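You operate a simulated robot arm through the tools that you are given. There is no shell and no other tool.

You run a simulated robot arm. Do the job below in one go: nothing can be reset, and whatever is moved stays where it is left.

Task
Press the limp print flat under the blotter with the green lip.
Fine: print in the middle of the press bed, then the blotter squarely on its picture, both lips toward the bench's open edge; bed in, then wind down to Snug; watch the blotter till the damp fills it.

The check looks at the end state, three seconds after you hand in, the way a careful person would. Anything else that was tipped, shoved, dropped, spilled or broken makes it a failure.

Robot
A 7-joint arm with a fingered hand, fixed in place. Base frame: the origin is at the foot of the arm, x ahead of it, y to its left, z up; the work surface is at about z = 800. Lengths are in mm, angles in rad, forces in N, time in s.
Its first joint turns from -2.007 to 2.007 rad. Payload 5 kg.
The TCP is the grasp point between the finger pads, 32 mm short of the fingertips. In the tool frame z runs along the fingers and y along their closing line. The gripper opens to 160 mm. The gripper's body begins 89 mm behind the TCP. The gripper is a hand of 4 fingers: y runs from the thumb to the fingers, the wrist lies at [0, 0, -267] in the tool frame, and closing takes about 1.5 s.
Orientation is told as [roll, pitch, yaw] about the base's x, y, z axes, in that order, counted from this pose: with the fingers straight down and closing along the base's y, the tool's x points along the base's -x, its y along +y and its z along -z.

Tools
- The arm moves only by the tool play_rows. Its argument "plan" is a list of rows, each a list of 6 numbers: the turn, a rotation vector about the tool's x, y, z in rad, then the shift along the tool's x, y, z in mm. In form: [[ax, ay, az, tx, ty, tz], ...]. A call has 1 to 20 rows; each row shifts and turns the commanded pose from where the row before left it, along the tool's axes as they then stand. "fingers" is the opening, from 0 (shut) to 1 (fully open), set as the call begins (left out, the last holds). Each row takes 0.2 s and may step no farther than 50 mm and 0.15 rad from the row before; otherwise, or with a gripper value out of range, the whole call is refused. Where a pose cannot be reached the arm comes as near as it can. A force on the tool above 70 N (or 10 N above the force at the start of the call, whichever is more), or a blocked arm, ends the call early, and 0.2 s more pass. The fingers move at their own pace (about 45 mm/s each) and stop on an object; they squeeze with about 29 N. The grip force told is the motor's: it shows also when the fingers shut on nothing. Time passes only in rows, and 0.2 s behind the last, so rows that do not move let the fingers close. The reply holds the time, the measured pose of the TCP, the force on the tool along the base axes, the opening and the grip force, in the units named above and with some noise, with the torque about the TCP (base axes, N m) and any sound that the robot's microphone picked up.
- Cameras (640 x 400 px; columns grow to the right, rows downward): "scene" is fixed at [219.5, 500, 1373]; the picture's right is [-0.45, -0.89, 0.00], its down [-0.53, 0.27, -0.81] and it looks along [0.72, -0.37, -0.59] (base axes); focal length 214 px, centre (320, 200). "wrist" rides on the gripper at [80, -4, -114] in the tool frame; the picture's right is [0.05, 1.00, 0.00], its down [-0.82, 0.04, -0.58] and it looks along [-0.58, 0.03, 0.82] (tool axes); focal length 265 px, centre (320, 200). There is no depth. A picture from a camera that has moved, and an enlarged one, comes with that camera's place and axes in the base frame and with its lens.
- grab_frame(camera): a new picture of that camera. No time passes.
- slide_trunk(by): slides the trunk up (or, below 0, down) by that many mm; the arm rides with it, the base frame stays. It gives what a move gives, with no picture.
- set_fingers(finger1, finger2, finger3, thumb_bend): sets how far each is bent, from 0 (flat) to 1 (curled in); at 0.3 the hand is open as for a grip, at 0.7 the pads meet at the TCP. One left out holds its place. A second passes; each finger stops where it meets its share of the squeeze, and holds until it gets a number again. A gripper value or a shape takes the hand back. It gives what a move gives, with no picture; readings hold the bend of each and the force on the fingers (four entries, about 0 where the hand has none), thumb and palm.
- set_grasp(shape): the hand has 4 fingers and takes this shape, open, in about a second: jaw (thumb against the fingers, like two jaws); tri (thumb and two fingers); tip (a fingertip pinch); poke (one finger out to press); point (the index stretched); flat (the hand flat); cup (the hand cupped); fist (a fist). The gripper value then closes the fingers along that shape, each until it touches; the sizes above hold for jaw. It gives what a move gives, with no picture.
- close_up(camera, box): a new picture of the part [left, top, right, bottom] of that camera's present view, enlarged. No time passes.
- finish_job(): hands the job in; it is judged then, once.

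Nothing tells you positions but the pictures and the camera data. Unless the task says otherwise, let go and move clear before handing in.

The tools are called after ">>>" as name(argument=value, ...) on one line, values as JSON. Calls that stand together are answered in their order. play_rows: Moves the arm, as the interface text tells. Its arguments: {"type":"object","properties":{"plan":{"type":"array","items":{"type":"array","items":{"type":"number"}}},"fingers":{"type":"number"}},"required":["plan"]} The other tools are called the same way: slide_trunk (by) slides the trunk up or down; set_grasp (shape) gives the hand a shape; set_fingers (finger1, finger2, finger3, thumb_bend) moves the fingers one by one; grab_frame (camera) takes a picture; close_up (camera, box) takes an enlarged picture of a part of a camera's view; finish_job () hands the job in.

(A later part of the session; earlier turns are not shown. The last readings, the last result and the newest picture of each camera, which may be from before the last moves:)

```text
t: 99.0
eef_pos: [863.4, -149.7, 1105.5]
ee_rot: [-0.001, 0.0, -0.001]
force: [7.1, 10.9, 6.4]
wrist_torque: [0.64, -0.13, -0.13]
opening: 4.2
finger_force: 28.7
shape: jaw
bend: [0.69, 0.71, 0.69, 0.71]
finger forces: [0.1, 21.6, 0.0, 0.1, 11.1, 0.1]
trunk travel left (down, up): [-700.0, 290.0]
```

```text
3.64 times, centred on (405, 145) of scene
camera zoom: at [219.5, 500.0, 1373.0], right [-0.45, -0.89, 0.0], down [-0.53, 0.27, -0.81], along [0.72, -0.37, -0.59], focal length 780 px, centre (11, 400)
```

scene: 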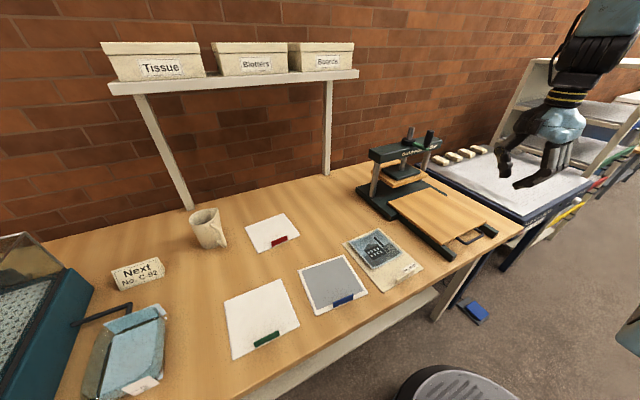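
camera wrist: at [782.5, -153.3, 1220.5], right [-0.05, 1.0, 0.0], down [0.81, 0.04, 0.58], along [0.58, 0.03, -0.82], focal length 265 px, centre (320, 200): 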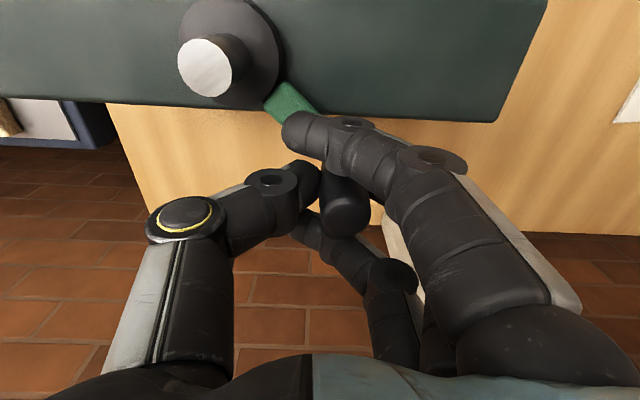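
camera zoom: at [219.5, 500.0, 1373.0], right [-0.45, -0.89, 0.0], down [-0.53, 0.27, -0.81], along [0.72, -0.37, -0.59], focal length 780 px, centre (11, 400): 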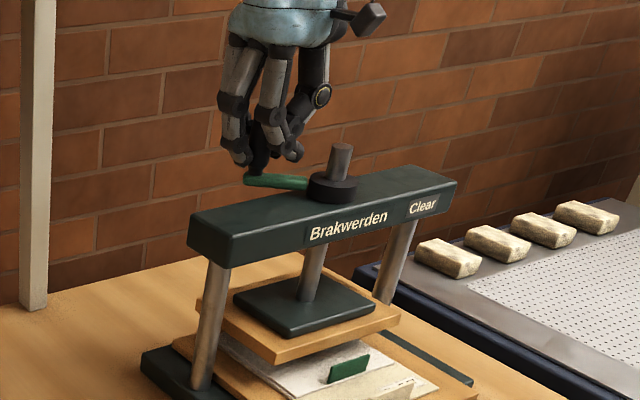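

The platen is visibly descending and the forces are modest. I'll continue through the back of the circle.

>>> play_rows(plan=[[0, 0, 0, -8.0, -11.4, 0], [0, 0, 0, -5.9, -12.6, 0], [0, 0, 0, -3.6, -13.5, 0.3], [0, 0, 0, -1.2, -13.9, 0.3], [0, 0, 0, 0, 0, 0]])

>>> grab_frame(camera="wrist")

>>> close_up(camera="scene", box=[350, 90, 460, 200])

```text
t: 100.2
eef_pos: [881.3, -200.9, 1102.3]
ee_rot: [-0.002, 0.001, 0.0]
force: [10.0, 1.3, 7.9]
wrist_torque: [0.3, -0.1, -0.15]
opening: 5.4
finger_force: 28.5
shape: jaw
bend: [0.69, 0.71, 0.69, 0.73]
finger forces: [0.0, 15.6, 6.9, 0.0, 14.4, 0.0]
trunk travel left (down, up): [-700.0, 290.0]
```

```text
taken
camera wrist: at [800.3, -205.5, 1217.8], right [-0.05, 1.0, 0.0], down [0.82, 0.04, 0.58], along [0.58, 0.03, -0.82], focal length 265 px, centre (320, 200)
```

wrist: 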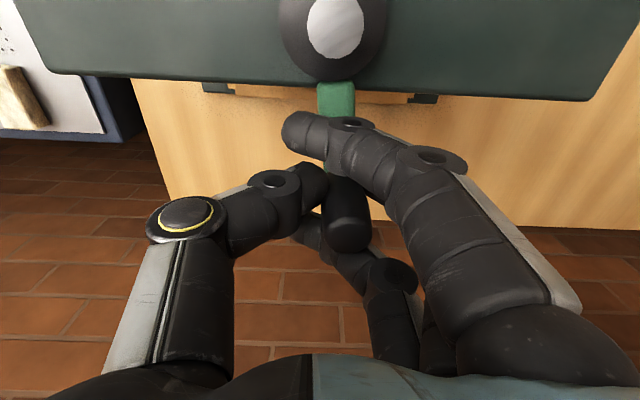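

```text
3.64 times, centred on (405, 145) of scene
camera zoom: at [219.5, 500.0, 1373.0], right [-0.45, -0.89, 0.0], down [-0.53, 0.27, -0.81], along [0.72, -0.37, -0.59], focal length 780 px, centre (11, 400)
```

zoom: 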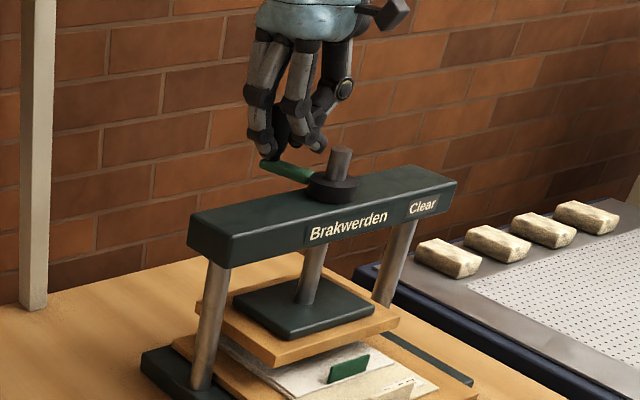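

Half a turn is done and the screw is about 4–5 mm lower. I'll continue with the next quarter, following it down by 0.25 mm per step.

>>> play_rows(plan=[[0, 0, 0, 1.2, -13.9, 0.25], [0, 0, 0, 3.6, -13.5, 0.25], [0, 0, 0, 5.9, -12.6, 0.25], [0, 0, 0, 8.0, -11.4, 0.25], [0, 0, 0, 9.9, -9.9, 0.25], [0, 0, 0, 11.4, -8.0, 0.25], [0, 0, 0, 12.6, -5.9, 0.25], [0, 0, 0, 13.5, -3.6, 0.25], [0, 0, 0, 13.9, -1.2, 0.25], [0, 0, 0, 0, 0, 0]])

>>> grab_frame(camera="wrist")

>>> close_up(camera="scene", box=[350, 90, 460, 200])

```text
t: 102.4
eef_pos: [802.0, -284.6, 1102.2]
ee_rot: [0.0, -0.002, -0.001]
force: [1.2, -41.7, 20.6]
wrist_torque: [-0.86, 0.14, -0.4]
opening: 8.7
finger_force: 28.7
shape: jaw
bend: [0.69, 0.72, 0.7, 0.73]
finger forces: [0.0, 6.9, 12.3, 0.0, 41.1, 0.0]
trunk travel left (down, up): [-700.0, 290.0]
```

```text
taken
camera wrist: at [720.2, -287.8, 1218.4], right [-0.05, 1.0, 0.0], down [0.81, 0.04, 0.58], along [0.58, 0.03, -0.82], focal length 265 px, centre (320, 200)
```

wrist: 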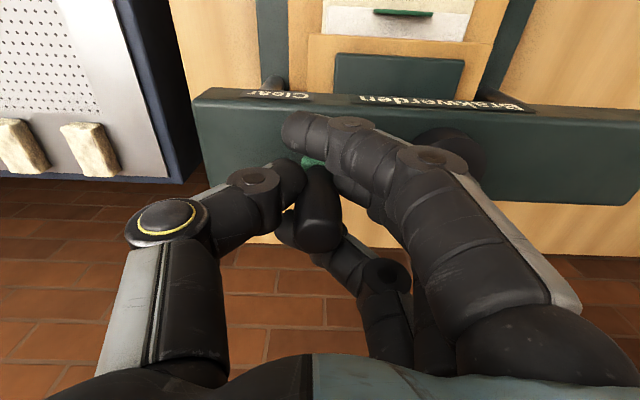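

```text
3.64 times, centred on (405, 145) of scene
camera zoom: at [219.5, 500.0, 1373.0], right [-0.45, -0.89, 0.0], down [-0.53, 0.27, -0.81], along [0.72, -0.37, -0.59], focal length 780 px, centre (11, 400)
```

zoom: 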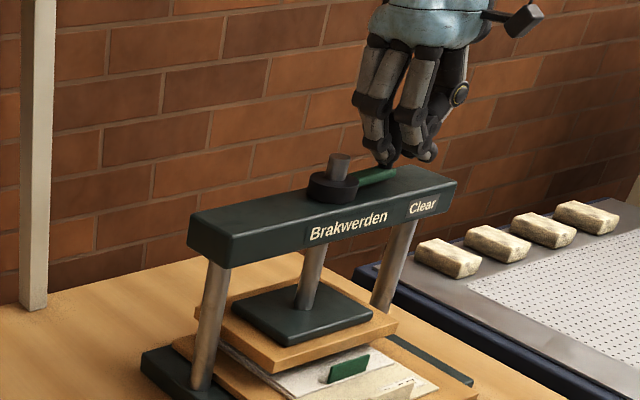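

The force rose to about 42 N in y here, possibly the finger backs touching the screw rod. I'll look closely before going on.

>>> close_up(camera="scene", box=[390, 100, 450, 160])

>>> close_up(camera="wrist", box=[240, 80, 500, 280])

```text
6.67 times, centred on (420, 130) of scene
camera zoom: at [219.5, 500.0, 1373.0], right [-0.45, -0.89, 0.0], down [-0.53, 0.27, -0.81], along [0.72, -0.37, -0.59], focal length 1430 px, centre (-347, 667)
```

zoom: 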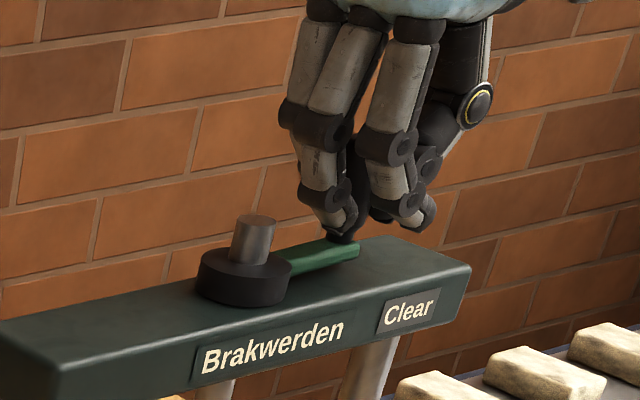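

```text
2.00 times, centred on (370, 180) of wrist
camera zoom: at [720.2, -287.8, 1218.4], right [-0.05, 1.0, 0.0], down [0.81, 0.04, 0.58], along [0.58, 0.03, -0.82], focal length 531 px, centre (220, 240)
```

zoom: 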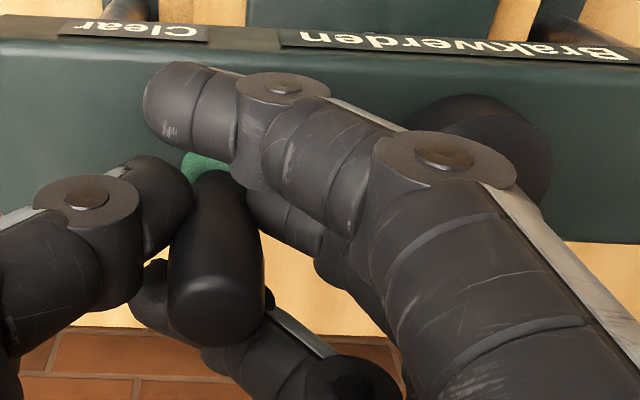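

The fingers are clear of the rod. The screw runs down through a fixed hub at roughly 25 mm per turn, so I needn't follow it downward. The crank radius looks nearer 83–84 mm, so I'll correct outward, raise 3 mm, and check the platen gap.

>>> play_rows(plan=[[0, 0, 0, 0, -3, -2], [0, 0, 0, 0, 0, -1], [0, 0, 0, 0, 0, 0]])

>>> close_up(camera="scene", box=[370, 140, 460, 220])

```text
t: 103.2
eef_pos: [800.6, -285.6, 1103.5]
ee_rot: [0.002, 0.0, 0.0]
force: [-0.4, -26.3, 3.0]
wrist_torque: [-0.46, 0.22, -0.28]
opening: 7.9
finger_force: 29.1
shape: jaw
bend: [0.69, 0.72, 0.7, 0.73]
finger forces: [0.0, 9.3, 10.5, 0.0, 30.0, 0.0]
trunk travel left (down, up): [-700.0, 290.0]
```

```text
5.00 times, centred on (415, 180) of scene
camera zoom: at [219.5, 500.0, 1373.0], right [-0.45, -0.89, 0.0], down [-0.53, 0.27, -0.81], along [0.72, -0.37, -0.59], focal length 1072 px, centre (-155, 300)
```

zoom: 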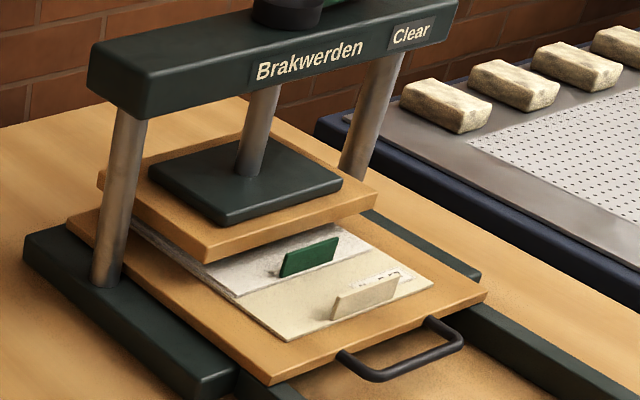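

The platen is still about 15–20 mm above the blotter. I'll turn on in smaller portions with the corrected radius, checking the label each time.

>>> play_rows(plan=[[0, 0, 0, 14.5, 1.3, 0], [0, 0, 0, 14.0, 3.8, 0], [0, 0, 0, 13.2, 6.2, 0], [0, 0, 0, 11.9, 8.4, 0], [0, 0, 0, 0, 0, 0]])

>>> close_up(camera="scene", box=[360, 110, 470, 220])

>>> grab_frame(camera="wrist")

```text
t: 104.4
eef_pos: [745.2, -267.8, 1105.3]
ee_rot: [0.002, 0.002, -0.003]
force: [-24.3, -29.6, 2.3]
wrist_torque: [-0.59, 0.51, -0.3]
opening: 7.1
finger_force: 28.8
shape: jaw
bend: [0.69, 0.72, 0.7, 0.71]
finger forces: [0.0, 8.9, 3.2, 0.0, 38.5, 0.0]
trunk travel left (down, up): [-700.0, 290.0]
```

```text
3.64 times, centred on (415, 165) of scene
camera zoom: at [219.5, 500.0, 1373.0], right [-0.45, -0.89, 0.0], down [-0.53, 0.27, -0.81], along [0.72, -0.37, -0.59], focal length 780 px, centre (-26, 327)
```

zoom: 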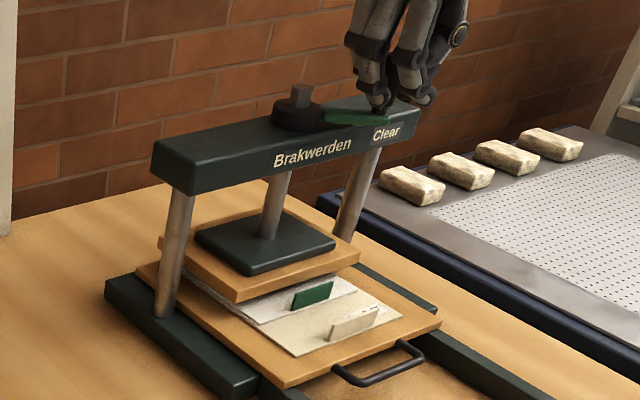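

```text
taken
camera wrist: at [665.1, -271.6, 1220.7], right [-0.05, 1.0, 0.0], down [0.82, 0.04, 0.58], along [0.58, 0.03, -0.82], focal length 265 px, centre (320, 200)
```

wrist: 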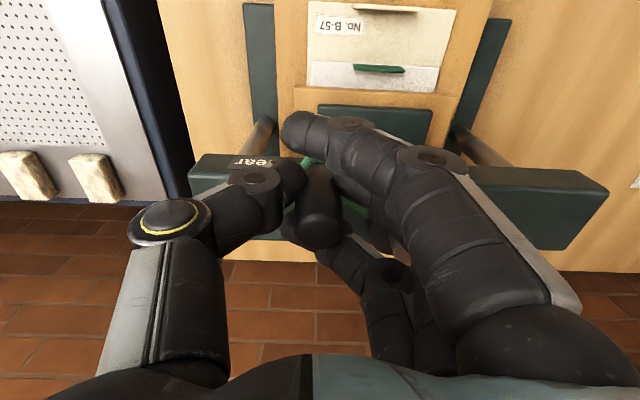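

Force is purely radial (the hand is a bit inside the knob's circle), with no turning resistance yet. I'll move outward by about 5 mm and continue.

>>> play_rows(plan=[[0, 0, 0, 4.4, -2.9, 0], [0, 0, 0, 10, 11.5, 0], [0, 0, 0, 7.9, 12.9, 0], [0, 0, 0, 0, 0, 0]])

>>> close_up(camera="scene", box=[360, 110, 470, 220])

```text
t: 105.4
eef_pos: [723.6, -245.5, 1104.7]
ee_rot: [0.0, 0.002, 0.001]
force: [-28.7, -16.8, -4.3]
wrist_torque: [-0.27, 0.6, -0.08]
opening: 6.3
finger_force: 29.1
shape: jaw
bend: [0.69, 0.72, 0.7, 0.71]
finger forces: [0.0, 12.9, 2.2, 0.0, 31.2, 0.0]
trunk travel left (down, up): [-700.0, 290.0]
```

```text
3.64 times, centred on (415, 165) of scene
camera zoom: at [219.5, 500.0, 1373.0], right [-0.45, -0.89, 0.0], down [-0.53, 0.27, -0.81], along [0.72, -0.37, -0.59], focal length 780 px, centre (-26, 327)
```

zoom: 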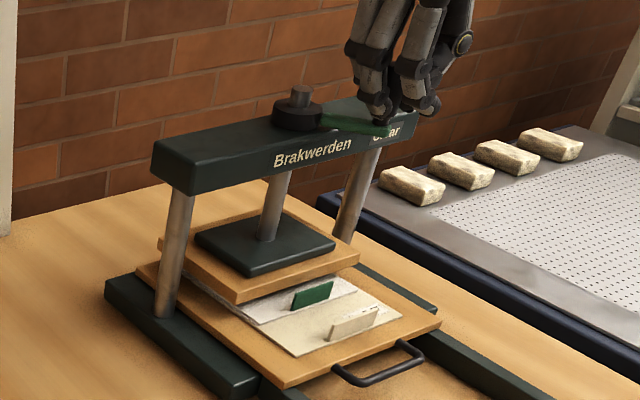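

The label is partly hidden by the hand. I'll open the fingers briefly to relieve the side load, see where the knob really is, and read the label.

>>> play_rows(plan=[[0, 0, 0, 0, 0, 0], [0, 0, 0, 0, 0, 0], [0, 0, 0, 0, 0, 0], [0, 0, 0, 0, 0, 0], [0, 0, 0, 0, 0, 0]], fingers=0.4)

>>> grab_frame(camera="wrist")

>>> close_up(camera="wrist", box=[180, 60, 440, 300])

>>> close_up(camera="scene", box=[390, 100, 450, 160])

>>> close_up(camera="scene", box=[370, 140, 460, 220])

```text
t: 106.6
eef_pos: [728.3, -243.3, 1105.1]
ee_rot: [-0.001, 0.001, 0.001]
force: [1.1, 0.3, -0.1]
wrist_torque: [0.02, -0.02, 0.0]
opening: 63.5
finger_force: 0.1
shape: jaw
bend: [0.73, 0.73, 0.73, 0.7]
finger forces: [0.1, 0.1, 0.1, 0.0, 0.1, 0.1]
trunk travel left (down, up): [-700.0, 290.0]
```

```text
taken
camera wrist: at [646.1, -247.1, 1220.8], right [-0.05, 1.0, 0.0], down [0.82, 0.04, 0.58], along [0.58, 0.03, -0.82], focal length 265 px, centre (320, 200)
```

wrist: 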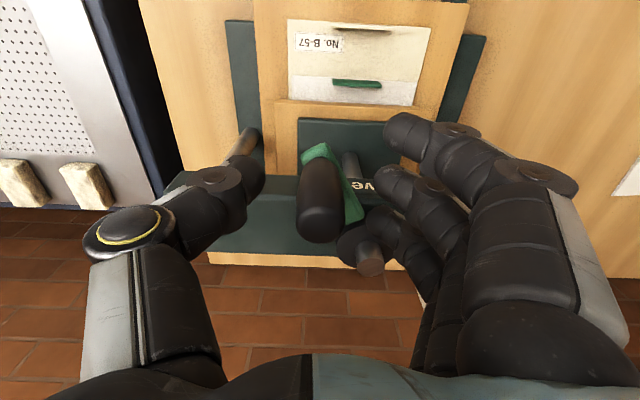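

```text
1.67 times, centred on (310, 180) of wrist
camera zoom: at [646.1, -247.1, 1220.8], right [-0.05, 1.0, 0.0], down [0.82, 0.04, 0.58], along [0.58, 0.03, -0.82], focal length 442 px, centre (337, 233)
```

zoom: 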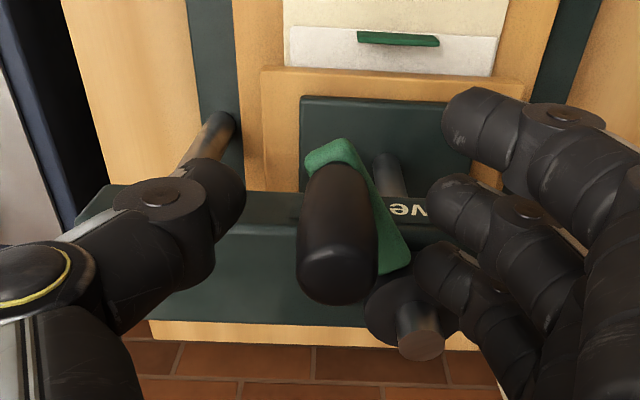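

```text
6.67 times, centred on (420, 130) of scene
camera zoom: at [219.5, 500.0, 1373.0], right [-0.45, -0.89, 0.0], down [-0.53, 0.27, -0.81], along [0.72, -0.37, -0.59], focal length 1430 px, centre (-347, 667)
```

zoom: 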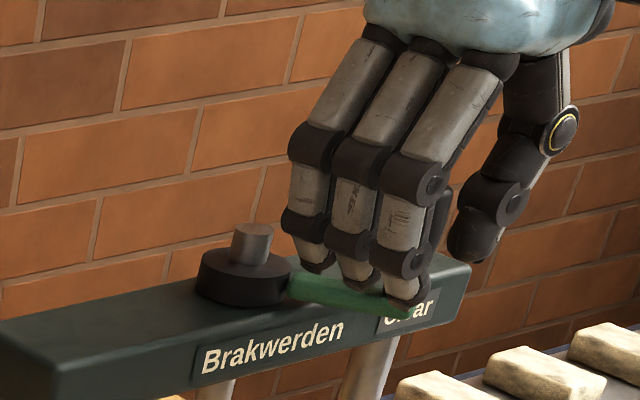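

```text
5.00 times, centred on (415, 180) of scene
camera zoom: at [219.5, 500.0, 1373.0], right [-0.45, -0.89, 0.0], down [-0.53, 0.27, -0.81], along [0.72, -0.37, -0.59], focal length 1072 px, centre (-155, 300)
```

zoom: 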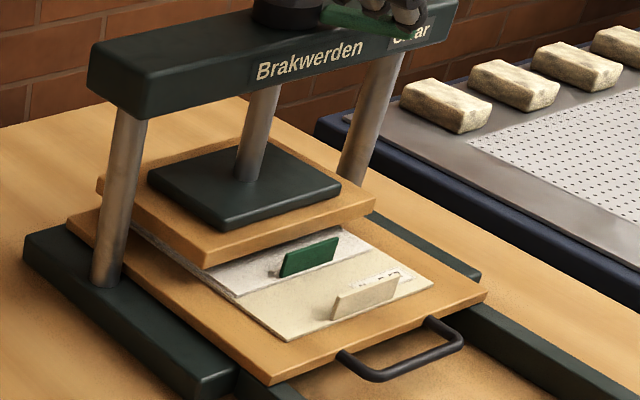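

The knob is really at ≈(733, -243), about 5 mm inside my TCP, with no spring-back. I'll recentre, raise 8 mm so the fingertips clear the crank arm, and regrip.

>>> play_rows(plan=[[0, 0, 0, -5, 0, -4], [0, 0, 0, 0, 0, -4], [0, 0, 0, 0, 0, 0]])

>>> play_rows(plan=[[0, 0, 0, 0, 0, 0], [0, 0, 0, 0, 0, 0], [0, 0, 0, 0, 0, 0], [0, 0, 0, 0, 0, 0], [0, 0, 0, 0, 0, 0], [0, 0, 0, 0, 0, 0]], fingers=0)

>>> grab_frame(camera="wrist")

>>> close_up(camera="scene", box=[390, 100, 450, 160])

```text
t: 107.4
eef_pos: [731.4, -242.7, 1112.0]
ee_rot: [-0.001, 0.001, 0.0]
force: [0.5, -0.1, 0.0]
wrist_torque: [0.0, 0.02, 0.01]
opening: 63.4
finger_force: 0.0
shape: jaw
bend: [0.73, 0.73, 0.73, 0.7]
finger forces: [0.1, 0.0, 0.0, 0.0, 0.0, 0.1]
trunk travel left (down, up): [-700.0, 290.0]
```

```text
t: 108.8
eef_pos: [730.6, -244.8, 1112.4]
ee_rot: [-0.001, 0.001, -0.002]
force: [-5.4, -7.9, -2.5]
wrist_torque: [0.05, 0.06, 0.0]
opening: 6.2
finger_force: 29.0
shape: jaw
bend: [0.69, 0.72, 0.69, 0.7]
finger forces: [0.1, 14.6, 0.0, 0.1, 20.6, 0.0]
trunk travel left (down, up): [-700.0, 290.0]
```

```text
taken
camera wrist: at [650.1, -248.1, 1228.0], right [-0.05, 1.0, 0.0], down [0.82, 0.04, 0.58], along [0.58, 0.03, -0.82], focal length 265 px, centre (320, 200)
```

wrist: 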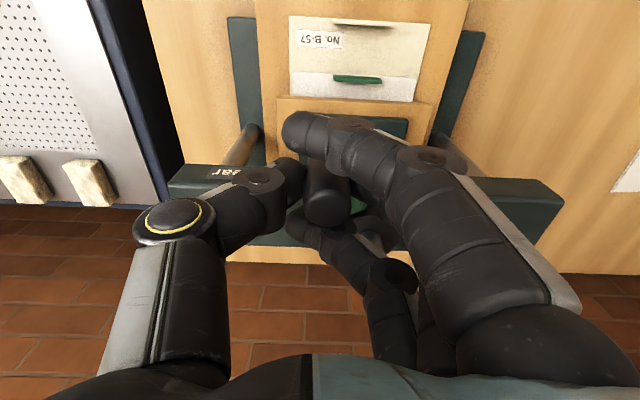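

```text
6.67 times, centred on (420, 130) of scene
camera zoom: at [219.5, 500.0, 1373.0], right [-0.45, -0.89, 0.0], down [-0.53, 0.27, -0.81], along [0.72, -0.37, -0.59], focal length 1430 px, centre (-347, 667)
```

zoom: 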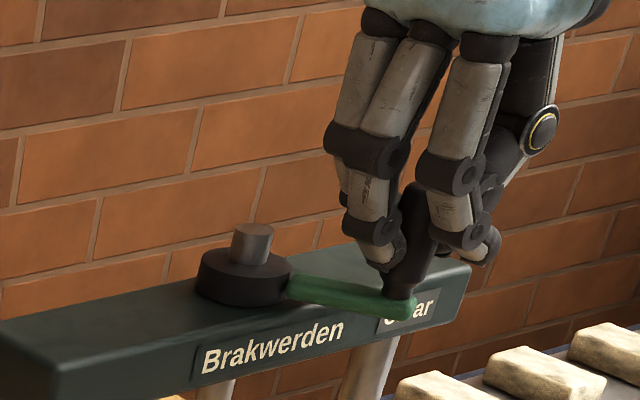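

Good grip. I'll continue clockwise in short portions and watch the label.

>>> play_rows(plan=[[0, 0, 0, 6.3, 12.5, 0], [0, 0, 0, 4.1, 13.5, 0], [0, 0, 0, 1.8, 13.9, 0], [0, 0, 0, 0, 0, 0]])

>>> grab_frame(camera="wrist")

>>> close_up(camera="scene", box=[370, 140, 460, 220])

```text
t: 109.8
eef_pos: [721.0, -203.3, 1111.3]
ee_rot: [0.0, 0.0, 0.0]
force: [-11.4, -1.8, -2.3]
wrist_torque: [0.24, 0.21, 0.05]
opening: 5.7
finger_force: 28.9
shape: jaw
bend: [0.69, 0.72, 0.69, 0.7]
finger forces: [0.0, 16.9, 0.1, 0.0, 17.1, 0.1]
trunk travel left (down, up): [-700.0, 290.0]
```

```text
taken
camera wrist: at [639.9, -206.3, 1227.8], right [-0.05, 1.0, 0.0], down [0.82, 0.04, 0.58], along [0.58, 0.03, -0.82], focal length 265 px, centre (320, 200)
```

wrist: 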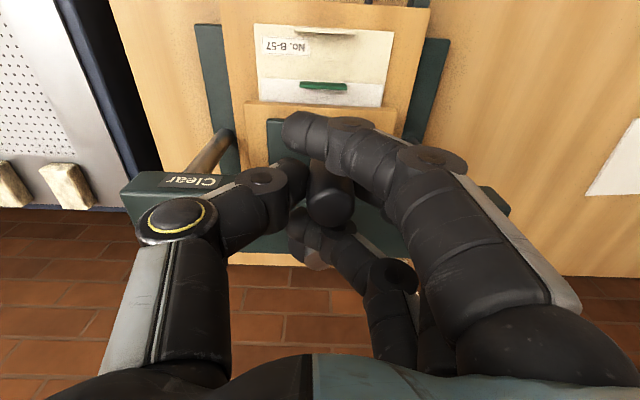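

```text
5.00 times, centred on (415, 180) of scene
camera zoom: at [219.5, 500.0, 1373.0], right [-0.45, -0.89, 0.0], down [-0.53, 0.27, -0.81], along [0.72, -0.37, -0.59], focal length 1072 px, centre (-155, 300)
```

zoom: 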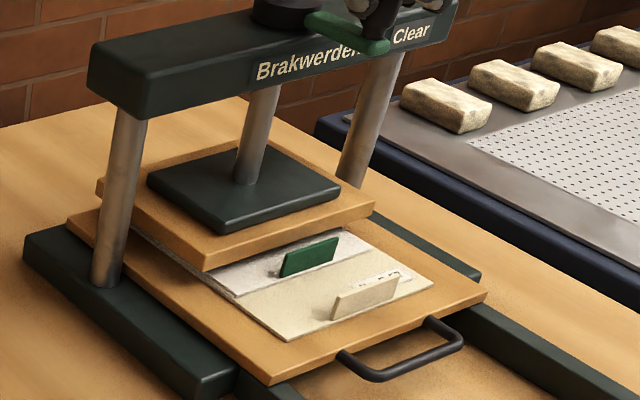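

Still "Clear", with the platen coming steadily nearer. I'll do the next quarter turn.

>>> play_rows(plan=[[0, 0, 0, -0.8, 14, 0], [0, 0, 0, -3.1, 13.7, 0], [0, 0, 0, -5.5, 12.9, 0], [0, 0, 0, -7.7, 11.8, 0], [0, 0, 0, -9.5, 10.2, 0], [0, 0, 0, 0, 0, 0]])

>>> close_up(camera="scene", box=[370, 110, 460, 220])

>>> play_rows(plan=[[0, 0, 0, -11.2, 8.5, 0], [0, 0, 0, -12.5, 6.3, 0], [0, 0, 0, -13.5, 4.1, 0], [0, 0, 0, -13.9, 1.8, 0], [0, 0, 0, 0, 0, 0]])

>>> close_up(camera="scene", box=[370, 110, 460, 220])

```text
t: 111.2
eef_pos: [748.1, -142.4, 1111.6]
ee_rot: [0.0, -0.002, 0.0]
force: [7.1, -10.2, 1.8]
wrist_torque: [-0.02, -0.16, -0.02]
opening: 5.7
finger_force: 28.6
shape: jaw
bend: [0.69, 0.72, 0.69, 0.7]
finger forces: [0.1, 12.7, 0.0, 0.0, 24.2, 0.0]
trunk travel left (down, up): [-700.0, 290.0]
```

```text
3.64 times, centred on (415, 165) of scene
camera zoom: at [219.5, 500.0, 1373.0], right [-0.45, -0.89, 0.0], down [-0.53, 0.27, -0.81], along [0.72, -0.37, -0.59], focal length 780 px, centre (-26, 327)
```

zoom: 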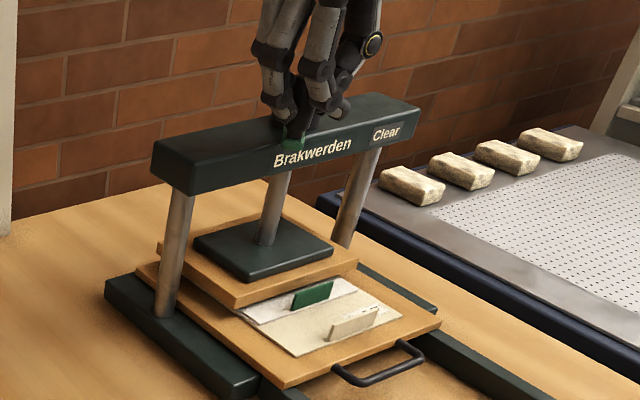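

```text
t: 112.4
eef_pos: [795.7, -120.3, 1111.5]
ee_rot: [0.0, -0.001, -0.001]
force: [-1.6, -6.0, 3.8]
wrist_torque: [0.07, 0.01, 0.01]
opening: 6.4
finger_force: 28.5
shape: jaw
bend: [0.69, 0.72, 0.69, 0.7]
finger forces: [0.1, 15.6, 0.0, 0.0, 21.4, 0.0]
trunk travel left (down, up): [-700.0, 290.0]
```

```text
3.64 times, centred on (415, 165) of scene
camera zoom: at [219.5, 500.0, 1373.0], right [-0.45, -0.89, 0.0], down [-0.53, 0.27, -0.81], along [0.72, -0.37, -0.59], focal length 780 px, centre (-26, 327)
```

zoom: 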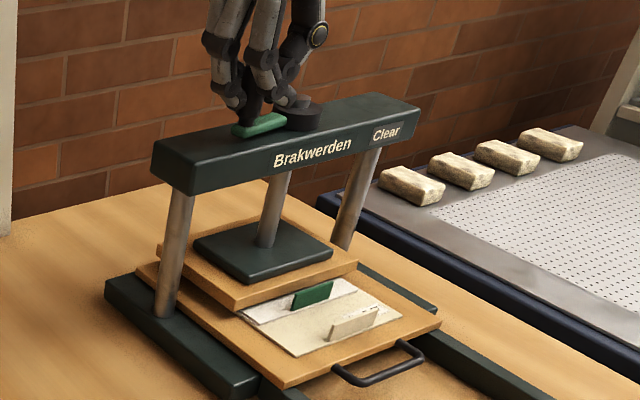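

Still "Clear". I'll continue in 30–40° portions, since contact should be near.

>>> play_rows(plan=[[0, 0, 0, -14, -0.8, 0], [0, 0, 0, -13.7, -3.1, 0], [0, 0, 0, -12.9, -5.5, 0], [0, 0, 0, 0, 0, 0]])

>>> close_up(camera="scene", box=[370, 110, 460, 220])

>>> play_rows(plan=[[0, 0, 0, -11.8, -7.7, 0], [0, 0, 0, -10.2, -9.5, 0], [0, 0, 0, -8.5, -11.2, 0], [0, 0, 0, 0, 0, 0]])

>>> close_up(camera="scene", box=[370, 110, 460, 220])

```text
t: 113.4
eef_pos: [837.8, -128.4, 1111.8]
ee_rot: [-0.001, 0.001, -0.001]
force: [0.1, 1.9, 3.8]
wrist_torque: [0.4, -0.05, -0.02]
opening: 5.6
finger_force: 28.8
shape: jaw
bend: [0.69, 0.72, 0.69, 0.71]
finger forces: [0.0, 18.4, 0.1, 0.0, 15.9, 0.0]
trunk travel left (down, up): [-700.0, 290.0]
```

```text
3.64 times, centred on (415, 165) of scene
camera zoom: at [219.5, 500.0, 1373.0], right [-0.45, -0.89, 0.0], down [-0.53, 0.27, -0.81], along [0.72, -0.37, -0.59], focal length 780 px, centre (-26, 327)
```

zoom: 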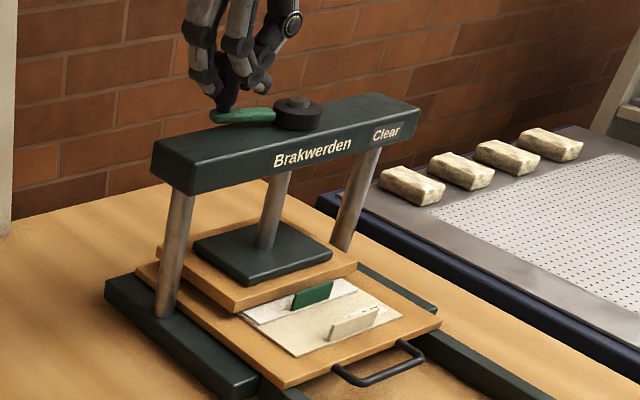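

```text
t: 114.4
eef_pos: [867.7, -157.3, 1112.5]
ee_rot: [0.0, -0.002, -0.001]
force: [12.1, 12.1, 5.6]
wrist_torque: [0.67, -0.25, -0.13]
opening: 5.1
finger_force: 28.6
shape: jaw
bend: [0.69, 0.71, 0.69, 0.72]
finger forces: [0.0, 21.4, 0.0, 0.1, 10.9, 0.0]
trunk travel left (down, up): [-700.0, 290.0]
```

```text
3.64 times, centred on (415, 165) of scene
camera zoom: at [219.5, 500.0, 1373.0], right [-0.45, -0.89, 0.0], down [-0.53, 0.27, -0.81], along [0.72, -0.37, -0.59], focal length 780 px, centre (-26, 327)
```

zoom: 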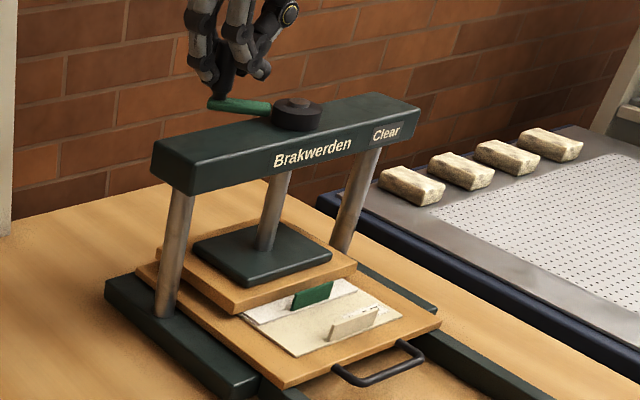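

I'll go on past the back of the circle with a slightly larger radius to lessen the side load.

>>> play_rows(plan=[[0, 0, 0, -9, -11.5, 0], [0, 0, 0, -4.2, -13.8, 0], [0, 0, 0, -1.7, -14.4, 0], [0, 0, 0, 0, 0, 0]])

>>> close_up(camera="scene", box=[370, 110, 460, 220])

>>> play_rows(plan=[[0, 0, 0, 0.7, -14.5, 0], [0, 0, 0, 0, 0, 0]])

>>> grab_frame(camera="wrist")

>>> close_up(camera="scene", box=[370, 140, 460, 220])

```text
t: 115.4
eef_pos: [881.9, -197.7, 1113.2]
ee_rot: [-0.002, 0.001, 0.0]
force: [8.0, 9.3, 5.8]
wrist_torque: [0.52, -0.14, -0.05]
opening: 5.4
finger_force: 29.0
shape: jaw
bend: [0.69, 0.7, 0.69, 0.73]
finger forces: [0.0, 17.8, 0.4, 0.0, 9.7, 0.1]
trunk travel left (down, up): [-700.0, 290.0]
```

```text
3.64 times, centred on (415, 165) of scene
camera zoom: at [219.5, 500.0, 1373.0], right [-0.45, -0.89, 0.0], down [-0.53, 0.27, -0.81], along [0.72, -0.37, -0.59], focal length 780 px, centre (-26, 327)
```

zoom: 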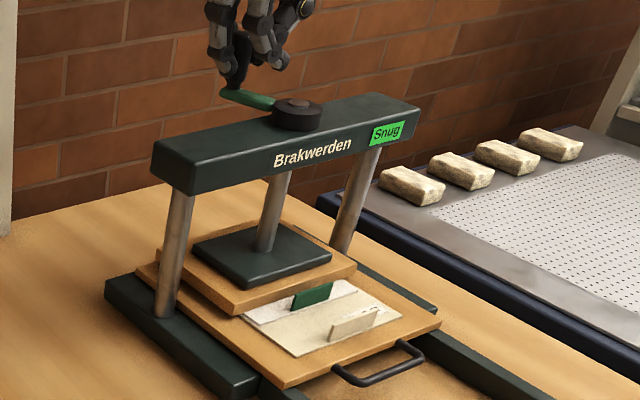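

```text
t: 116.0
eef_pos: [881.8, -210.4, 1113.2]
ee_rot: [0.0, 0.001, 0.0]
force: [12.9, 16.8, 3.5]
wrist_torque: [0.49, -0.01, -0.1]
opening: 4.3
finger_force: 28.4
shape: jaw
bend: [0.69, 0.7, 0.69, 0.73]
finger forces: [0.1, 17.8, 10.1, 0.0, 5.9, 0.0]
trunk travel left (down, up): [-700.0, 290.0]
```

```text
taken
camera wrist: at [800.4, -213.4, 1228.9], right [-0.05, 1.0, 0.0], down [0.82, 0.04, 0.58], along [0.58, 0.03, -0.82], focal length 265 px, centre (320, 200)
```

wrist: 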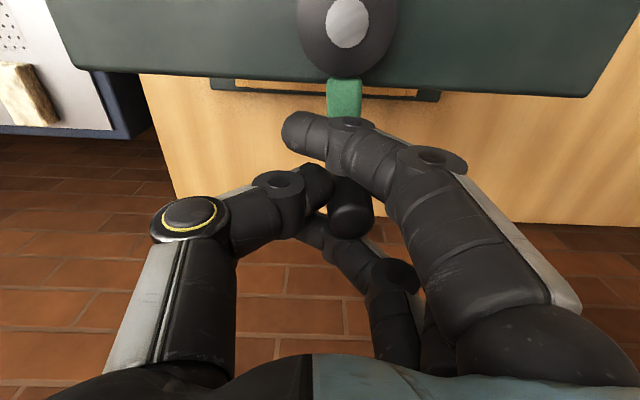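

```text
5.00 times, centred on (415, 180) of scene
camera zoom: at [219.5, 500.0, 1373.0], right [-0.45, -0.89, 0.0], down [-0.53, 0.27, -0.81], along [0.72, -0.37, -0.59], focal length 1072 px, centre (-155, 300)
```

zoom: 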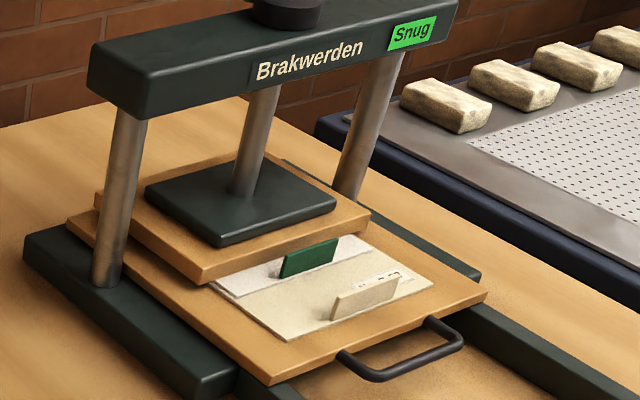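

The label now reads "Snug" in green, so I stop winding. I'll release the knob and rise straight up, then watch the blotter.

>>> play_rows(plan=[[0, 0, 0, 0, 0, 0], [0, 0, 0, 0, 0, 0], [0, 0, 0, 0, 0, 0], [0, 0, 0, 0, 0, 0], [0, 0, 0, 0, 0, 0]], fingers=0.45)

>>> play_rows(plan=[[0, 0, 0, 0, 0, -15], [0, 0, 0, 0, 0, -30], [0, 0, 0, 0, 0, -40], [0, 0, 0, 0, 0, -40], [0, 0, 0, 30, 0, 0], [0, 0, 0, 40, 0, 0], [0, 0, 0, 45, 0, 0], [0, 0, 0, 45, 0, 0], [0, 0, 0, 45, 0, 0], [0, 0, 0, 45, 0, 0], [0, 0, 0, 45, 0, 0], [0, 0, 0, 45, 0, 0], [0, 0, 0, 0, 0, 0]])

>>> grab_frame(camera="wrist")

>>> close_up(camera="scene", box=[370, 120, 460, 220])

```text
t: 117.2
eef_pos: [880.3, -211.2, 1112.2]
ee_rot: [0.0, 0.001, 0.0]
force: [-1.5, 5.0, -2.6]
wrist_torque: [-0.07, 0.06, 0.08]
opening: 74.1
finger_force: 0.0
shape: jaw
bend: [0.73, 0.71, 0.73, 0.7]
finger forces: [0.0, 4.8, 0.1, 0.0, 0.0, 0.0]
trunk travel left (down, up): [-700.0, 290.0]
```

```text
t: 120.0
eef_pos: [545.7, -214.5, 1232.0]
ee_rot: [0.0, -0.001, 0.001]
force: [0.2, 0.3, 0.1]
wrist_torque: [0.01, 0.03, 0.01]
opening: 71.5
finger_force: 0.0
shape: jaw
bend: [0.73, 0.73, 0.73, 0.7]
finger forces: [0.0, 0.0, 0.0, 0.0, 0.1, 0.0]
trunk travel left (down, up): [-700.0, 290.0]
```

```text
taken
camera wrist: at [464.6, -217.6, 1347.6], right [-0.05, 1.0, 0.0], down [0.82, 0.04, 0.58], along [0.58, 0.03, -0.82], focal length 265 px, centre (320, 200)
```

wrist: 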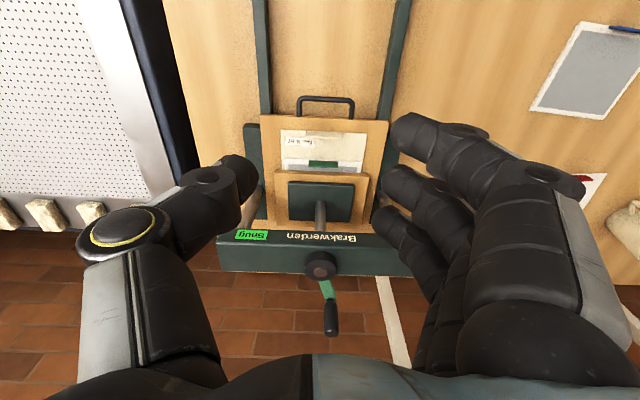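

```text
4.00 times, centred on (415, 170) of scene
camera zoom: at [219.5, 500.0, 1373.0], right [-0.45, -0.89, 0.0], down [-0.53, 0.27, -0.81], along [0.72, -0.37, -0.59], focal length 858 px, centre (-60, 320)
```

zoom: 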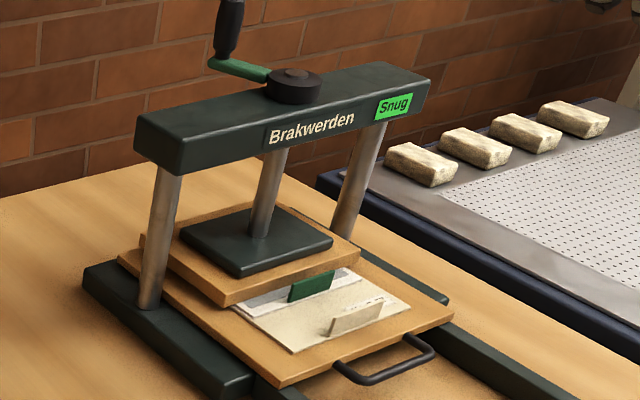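

"Snug" still shows with the hand clear. I'll zoom on the blotter and wait for the damp to spread.

>>> close_up(camera="wrist", box=[240, 110, 400, 250])

>>> play_rows(plan=[[0, 0, 0, 0, 0, 0], [0, 0, 0, 0, 0, 0], [0, 0, 0, 0, 0, 0], [0, 0, 0, 0, 0, 0], [0, 0, 0, 0, 0, 0], [0, 0, 0, 0, 0, 0], [0, 0, 0, 0, 0, 0], [0, 0, 0, 0, 0, 0], [0, 0, 0, 0, 0, 0], [0, 0, 0, 0, 0, 0], [0, 0, 0, 0, 0, 0], [0, 0, 0, 0, 0, 0], [0, 0, 0, 0, 0, 0], [0, 0, 0, 0, 0, 0], [0, 0, 0, 0, 0, 0]])

>>> close_up(camera="wrist", box=[240, 110, 400, 250])

>>> close_up(camera="scene", box=[395, 160, 445, 200])

```text
2.86 times, centred on (320, 180) of wrist
camera zoom: at [464.6, -217.6, 1347.6], right [-0.05, 1.0, 0.0], down [0.82, 0.04, 0.58], along [0.58, 0.03, -0.82], focal length 758 px, centre (320, 257)
```

zoom: 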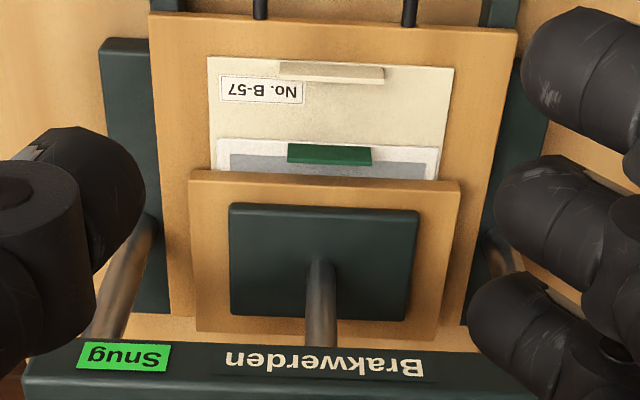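

```text
t: 123.2
eef_pos: [544.8, -213.9, 1233.0]
ee_rot: [-0.001, 0.0, -0.001]
force: [-0.2, -0.2, 0.2]
wrist_torque: [-0.01, 0.0, 0.01]
opening: 71.7
finger_force: 0.0
shape: jaw
bend: [0.73, 0.73, 0.73, 0.7]
finger forces: [0.1, 0.0, 0.1, 0.0, 0.0, 0.0]
trunk travel left (down, up): [-700.0, 290.0]
```

```text
2.86 times, centred on (320, 180) of wrist
camera zoom: at [464.3, -217.4, 1348.1], right [-0.05, 1.0, 0.0], down [0.82, 0.04, 0.58], along [0.58, 0.03, -0.82], focal length 758 px, centre (320, 257)
```

zoom: 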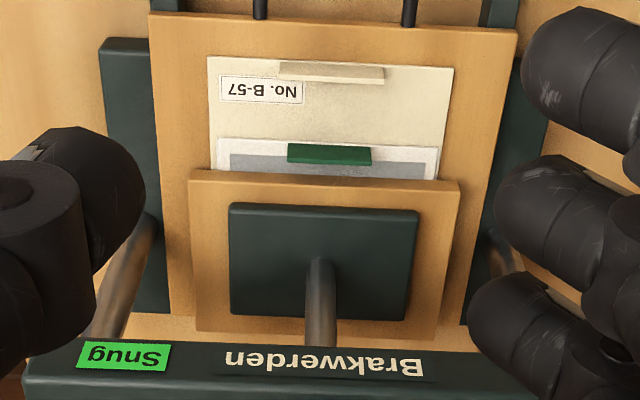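

```text
10.00 times, centred on (420, 180) of scene
camera zoom: at [219.5, 500.0, 1373.0], right [-0.45, -0.89, 0.0], down [-0.53, 0.27, -0.81], along [0.72, -0.37, -0.59], focal length 2145 px, centre (-680, 400)
```

zoom: 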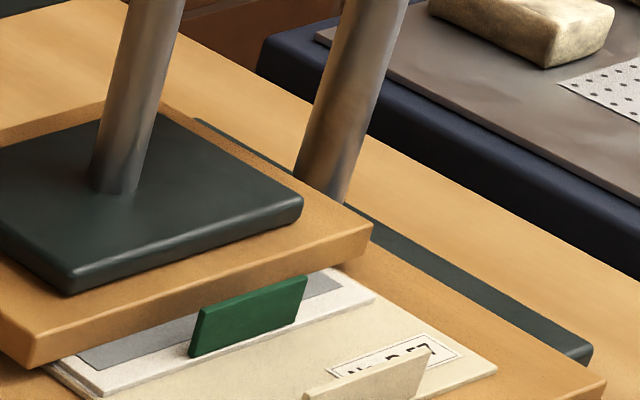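

A grey damp patch with a narrow white margin now shows on the blotter, much like the spent blue-lip one. I'll keep waiting and compare until it stops growing.

>>> close_up(camera="wrist", box=[285, 150, 355, 185])

>>> play_rows(plan=[[0, 0, 0, 0, 0, 0], [0, 0, 0, 0, 0, 0], [0, 0, 0, 0, 0, 0], [0, 0, 0, 0, 0, 0], [0, 0, 0, 0, 0, 0], [0, 0, 0, 0, 0, 0], [0, 0, 0, 0, 0, 0], [0, 0, 0, 0, 0, 0], [0, 0, 0, 0, 0, 0], [0, 0, 0, 0, 0, 0], [0, 0, 0, 0, 0, 0], [0, 0, 0, 0, 0, 0], [0, 0, 0, 0, 0, 0], [0, 0, 0, 0, 0, 0], [0, 0, 0, 0, 0, 0], [0, 0, 0, 0, 0, 0], [0, 0, 0, 0, 0, 0], [0, 0, 0, 0, 0, 0], [0, 0, 0, 0, 0, 0], [0, 0, 0, 0, 0, 0]])

>>> play_rows(plan=[[0, 0, 0, 0, 0, 0], [0, 0, 0, 0, 0, 0], [0, 0, 0, 0, 0, 0], [0, 0, 0, 0, 0, 0], [0, 0, 0, 0, 0, 0], [0, 0, 0, 0, 0, 0], [0, 0, 0, 0, 0, 0], [0, 0, 0, 0, 0, 0], [0, 0, 0, 0, 0, 0], [0, 0, 0, 0, 0, 0], [0, 0, 0, 0, 0, 0], [0, 0, 0, 0, 0, 0], [0, 0, 0, 0, 0, 0], [0, 0, 0, 0, 0, 0], [0, 0, 0, 0, 0, 0], [0, 0, 0, 0, 0, 0], [0, 0, 0, 0, 0, 0], [0, 0, 0, 0, 0, 0], [0, 0, 0, 0, 0, 0], [0, 0, 0, 0, 0, 0]])

>>> close_up(camera="wrist", box=[285, 150, 355, 185])

>>> close_up(camera="scene", box=[395, 160, 445, 200])

```text
9.14 times, centred on (320, 168) of wrist
camera zoom: at [464.3, -217.4, 1348.1], right [-0.05, 1.0, 0.0], down [0.82, 0.04, 0.58], along [0.58, 0.03, -0.82], focal length 2427 px, centre (320, 497)
```

zoom: 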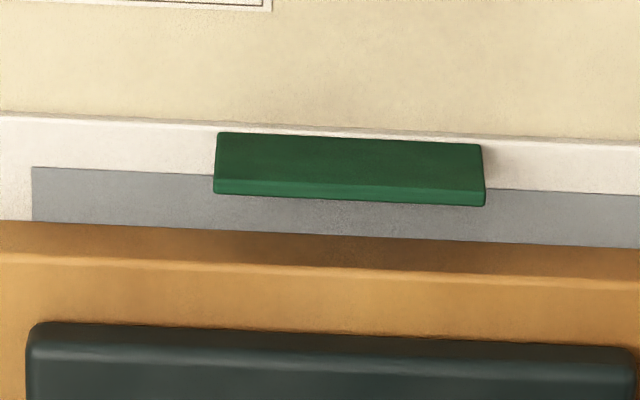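

```text
t: 127.4
eef_pos: [545.1, -213.7, 1233.0]
ee_rot: [0.001, 0.001, 0.0]
force: [0.0, 0.8, 0.7]
wrist_torque: [0.02, 0.03, 0.02]
opening: 71.6
finger_force: 0.0
shape: jaw
bend: [0.73, 0.73, 0.73, 0.7]
finger forces: [0.1, 0.1, 0.0, 0.1, 0.1, 0.0]
trunk travel left (down, up): [-700.0, 290.0]
```

```text
t: 131.6
eef_pos: [545.5, -213.6, 1233.4]
ee_rot: [0.0, -0.001, 0.001]
force: [0.5, -0.5, -0.4]
wrist_torque: [0.0, 0.02, -0.02]
opening: 71.7
finger_force: 0.0
shape: jaw
bend: [0.73, 0.73, 0.73, 0.7]
finger forces: [0.0, 0.0, 0.0, 0.1, 0.0, 0.1]
trunk travel left (down, up): [-700.0, 290.0]
```

```text
9.14 times, centred on (320, 168) of wrist
camera zoom: at [464.3, -217.4, 1348.1], right [-0.05, 1.0, 0.0], down [0.82, 0.04, 0.58], along [0.58, 0.03, -0.82], focal length 2427 px, centre (320, 497)
```

zoom: 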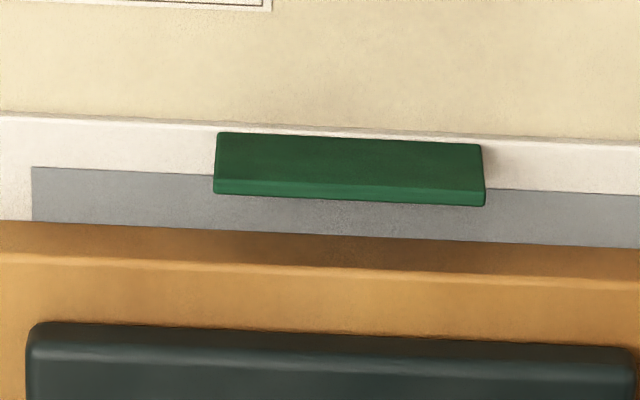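

```text
10.00 times, centred on (420, 180) of scene
camera zoom: at [219.5, 500.0, 1373.0], right [-0.45, -0.89, 0.0], down [-0.53, 0.27, -0.81], along [0.72, -0.37, -0.59], focal length 2145 px, centre (-680, 400)
```

zoom: 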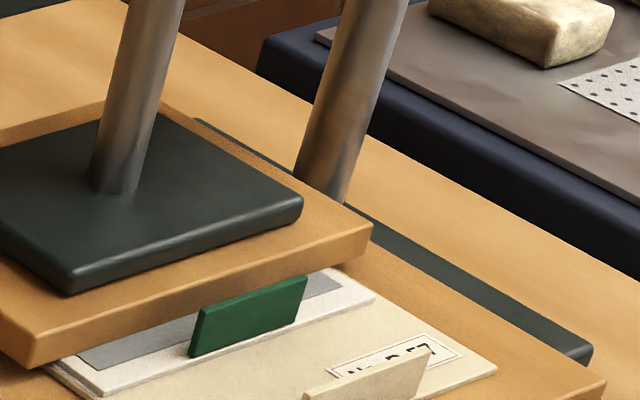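

The patch hasn't changed between t≈123 and t≈132 and matches the full look of the spent blotter: grey right out to an even white margin. I'll wait a little longer and do a final overall check.

>>> play_rows(plan=[[0, 0, 0, 20, 0, -10], [0, 0, 0, 20, 0, -10], [0, 0, 0, 0, 0, 0], [0, 0, 0, 0, 0, 0], [0, 0, 0, 0, 0, 0], [0, 0, 0, 0, 0, 0], [0, 0, 0, 0, 0, 0], [0, 0, 0, 0, 0, 0], [0, 0, 0, 0, 0, 0], [0, 0, 0, 0, 0, 0], [0, 0, 0, 0, 0, 0], [0, 0, 0, 0, 0, 0], [0, 0, 0, 0, 0, 0], [0, 0, 0, 0, 0, 0], [0, 0, 0, 0, 0, 0], [0, 0, 0, 0, 0, 0], [0, 0, 0, 0, 0, 0], [0, 0, 0, 0, 0, 0], [0, 0, 0, 0, 0, 0], [0, 0, 0, 0, 0, 0]])

>>> grab_frame(camera="scene")

>>> close_up(camera="wrist", box=[240, 90, 400, 230])

>>> close_up(camera="scene", box=[290, 240, 380, 320])

>>> close_up(camera="scene", box=[350, 110, 510, 270])

```text
t: 135.8
eef_pos: [502.4, -213.2, 1255.5]
ee_rot: [-0.001, -0.002, 0.0]
force: [-0.6, 0.0, -0.5]
wrist_torque: [0.0, -0.03, 0.01]
opening: 71.5
finger_force: 0.1
shape: jaw
bend: [0.73, 0.73, 0.73, 0.7]
finger forces: [0.0, 0.1, 0.0, 0.1, 0.0, 0.0]
trunk travel left (down, up): [-700.0, 290.0]
```

```text
taken
```

scene: 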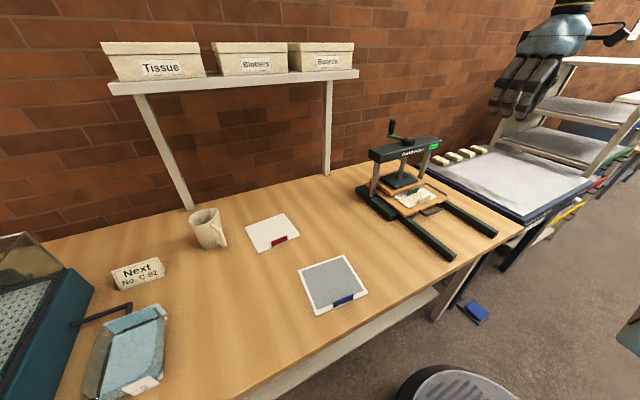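

```text
2.86 times, centred on (320, 160) of wrist
camera zoom: at [422.6, -216.1, 1371.0], right [-0.05, 1.0, 0.0], down [0.82, 0.04, 0.58], along [0.58, 0.03, -0.82], focal length 758 px, centre (320, 314)
```

zoom: 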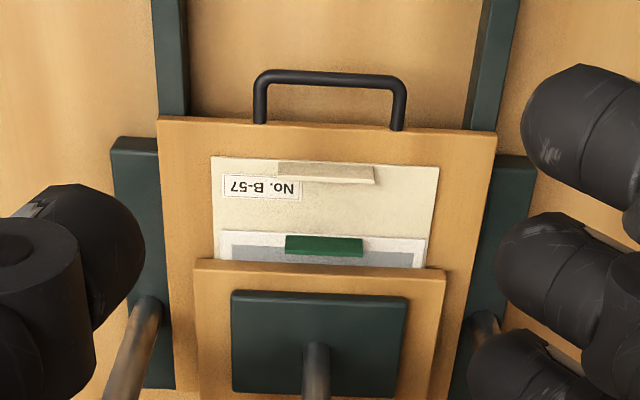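

```text
5.00 times, centred on (335, 280) of scene
camera zoom: at [219.5, 500.0, 1373.0], right [-0.45, -0.89, 0.0], down [-0.53, 0.27, -0.81], along [0.72, -0.37, -0.59], focal length 1072 px, centre (245, -200)
```

zoom: 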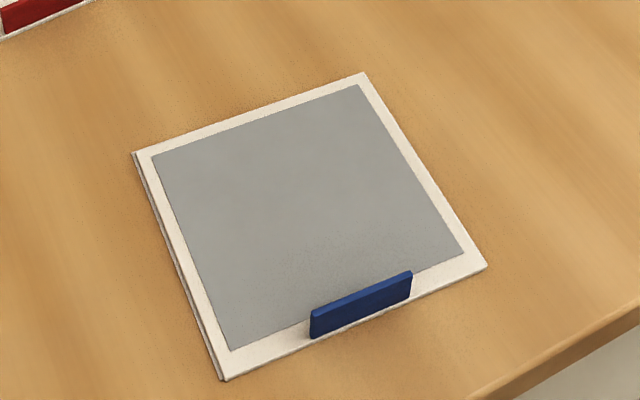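

```text
2.50 times, centred on (430, 190) of scene
camera zoom: at [219.5, 500.0, 1373.0], right [-0.45, -0.89, 0.0], down [-0.53, 0.27, -0.81], along [0.72, -0.37, -0.59], focal length 536 px, centre (45, 225)
```

zoom: 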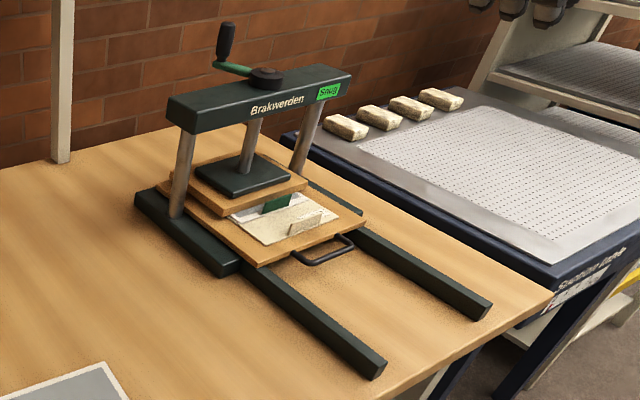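

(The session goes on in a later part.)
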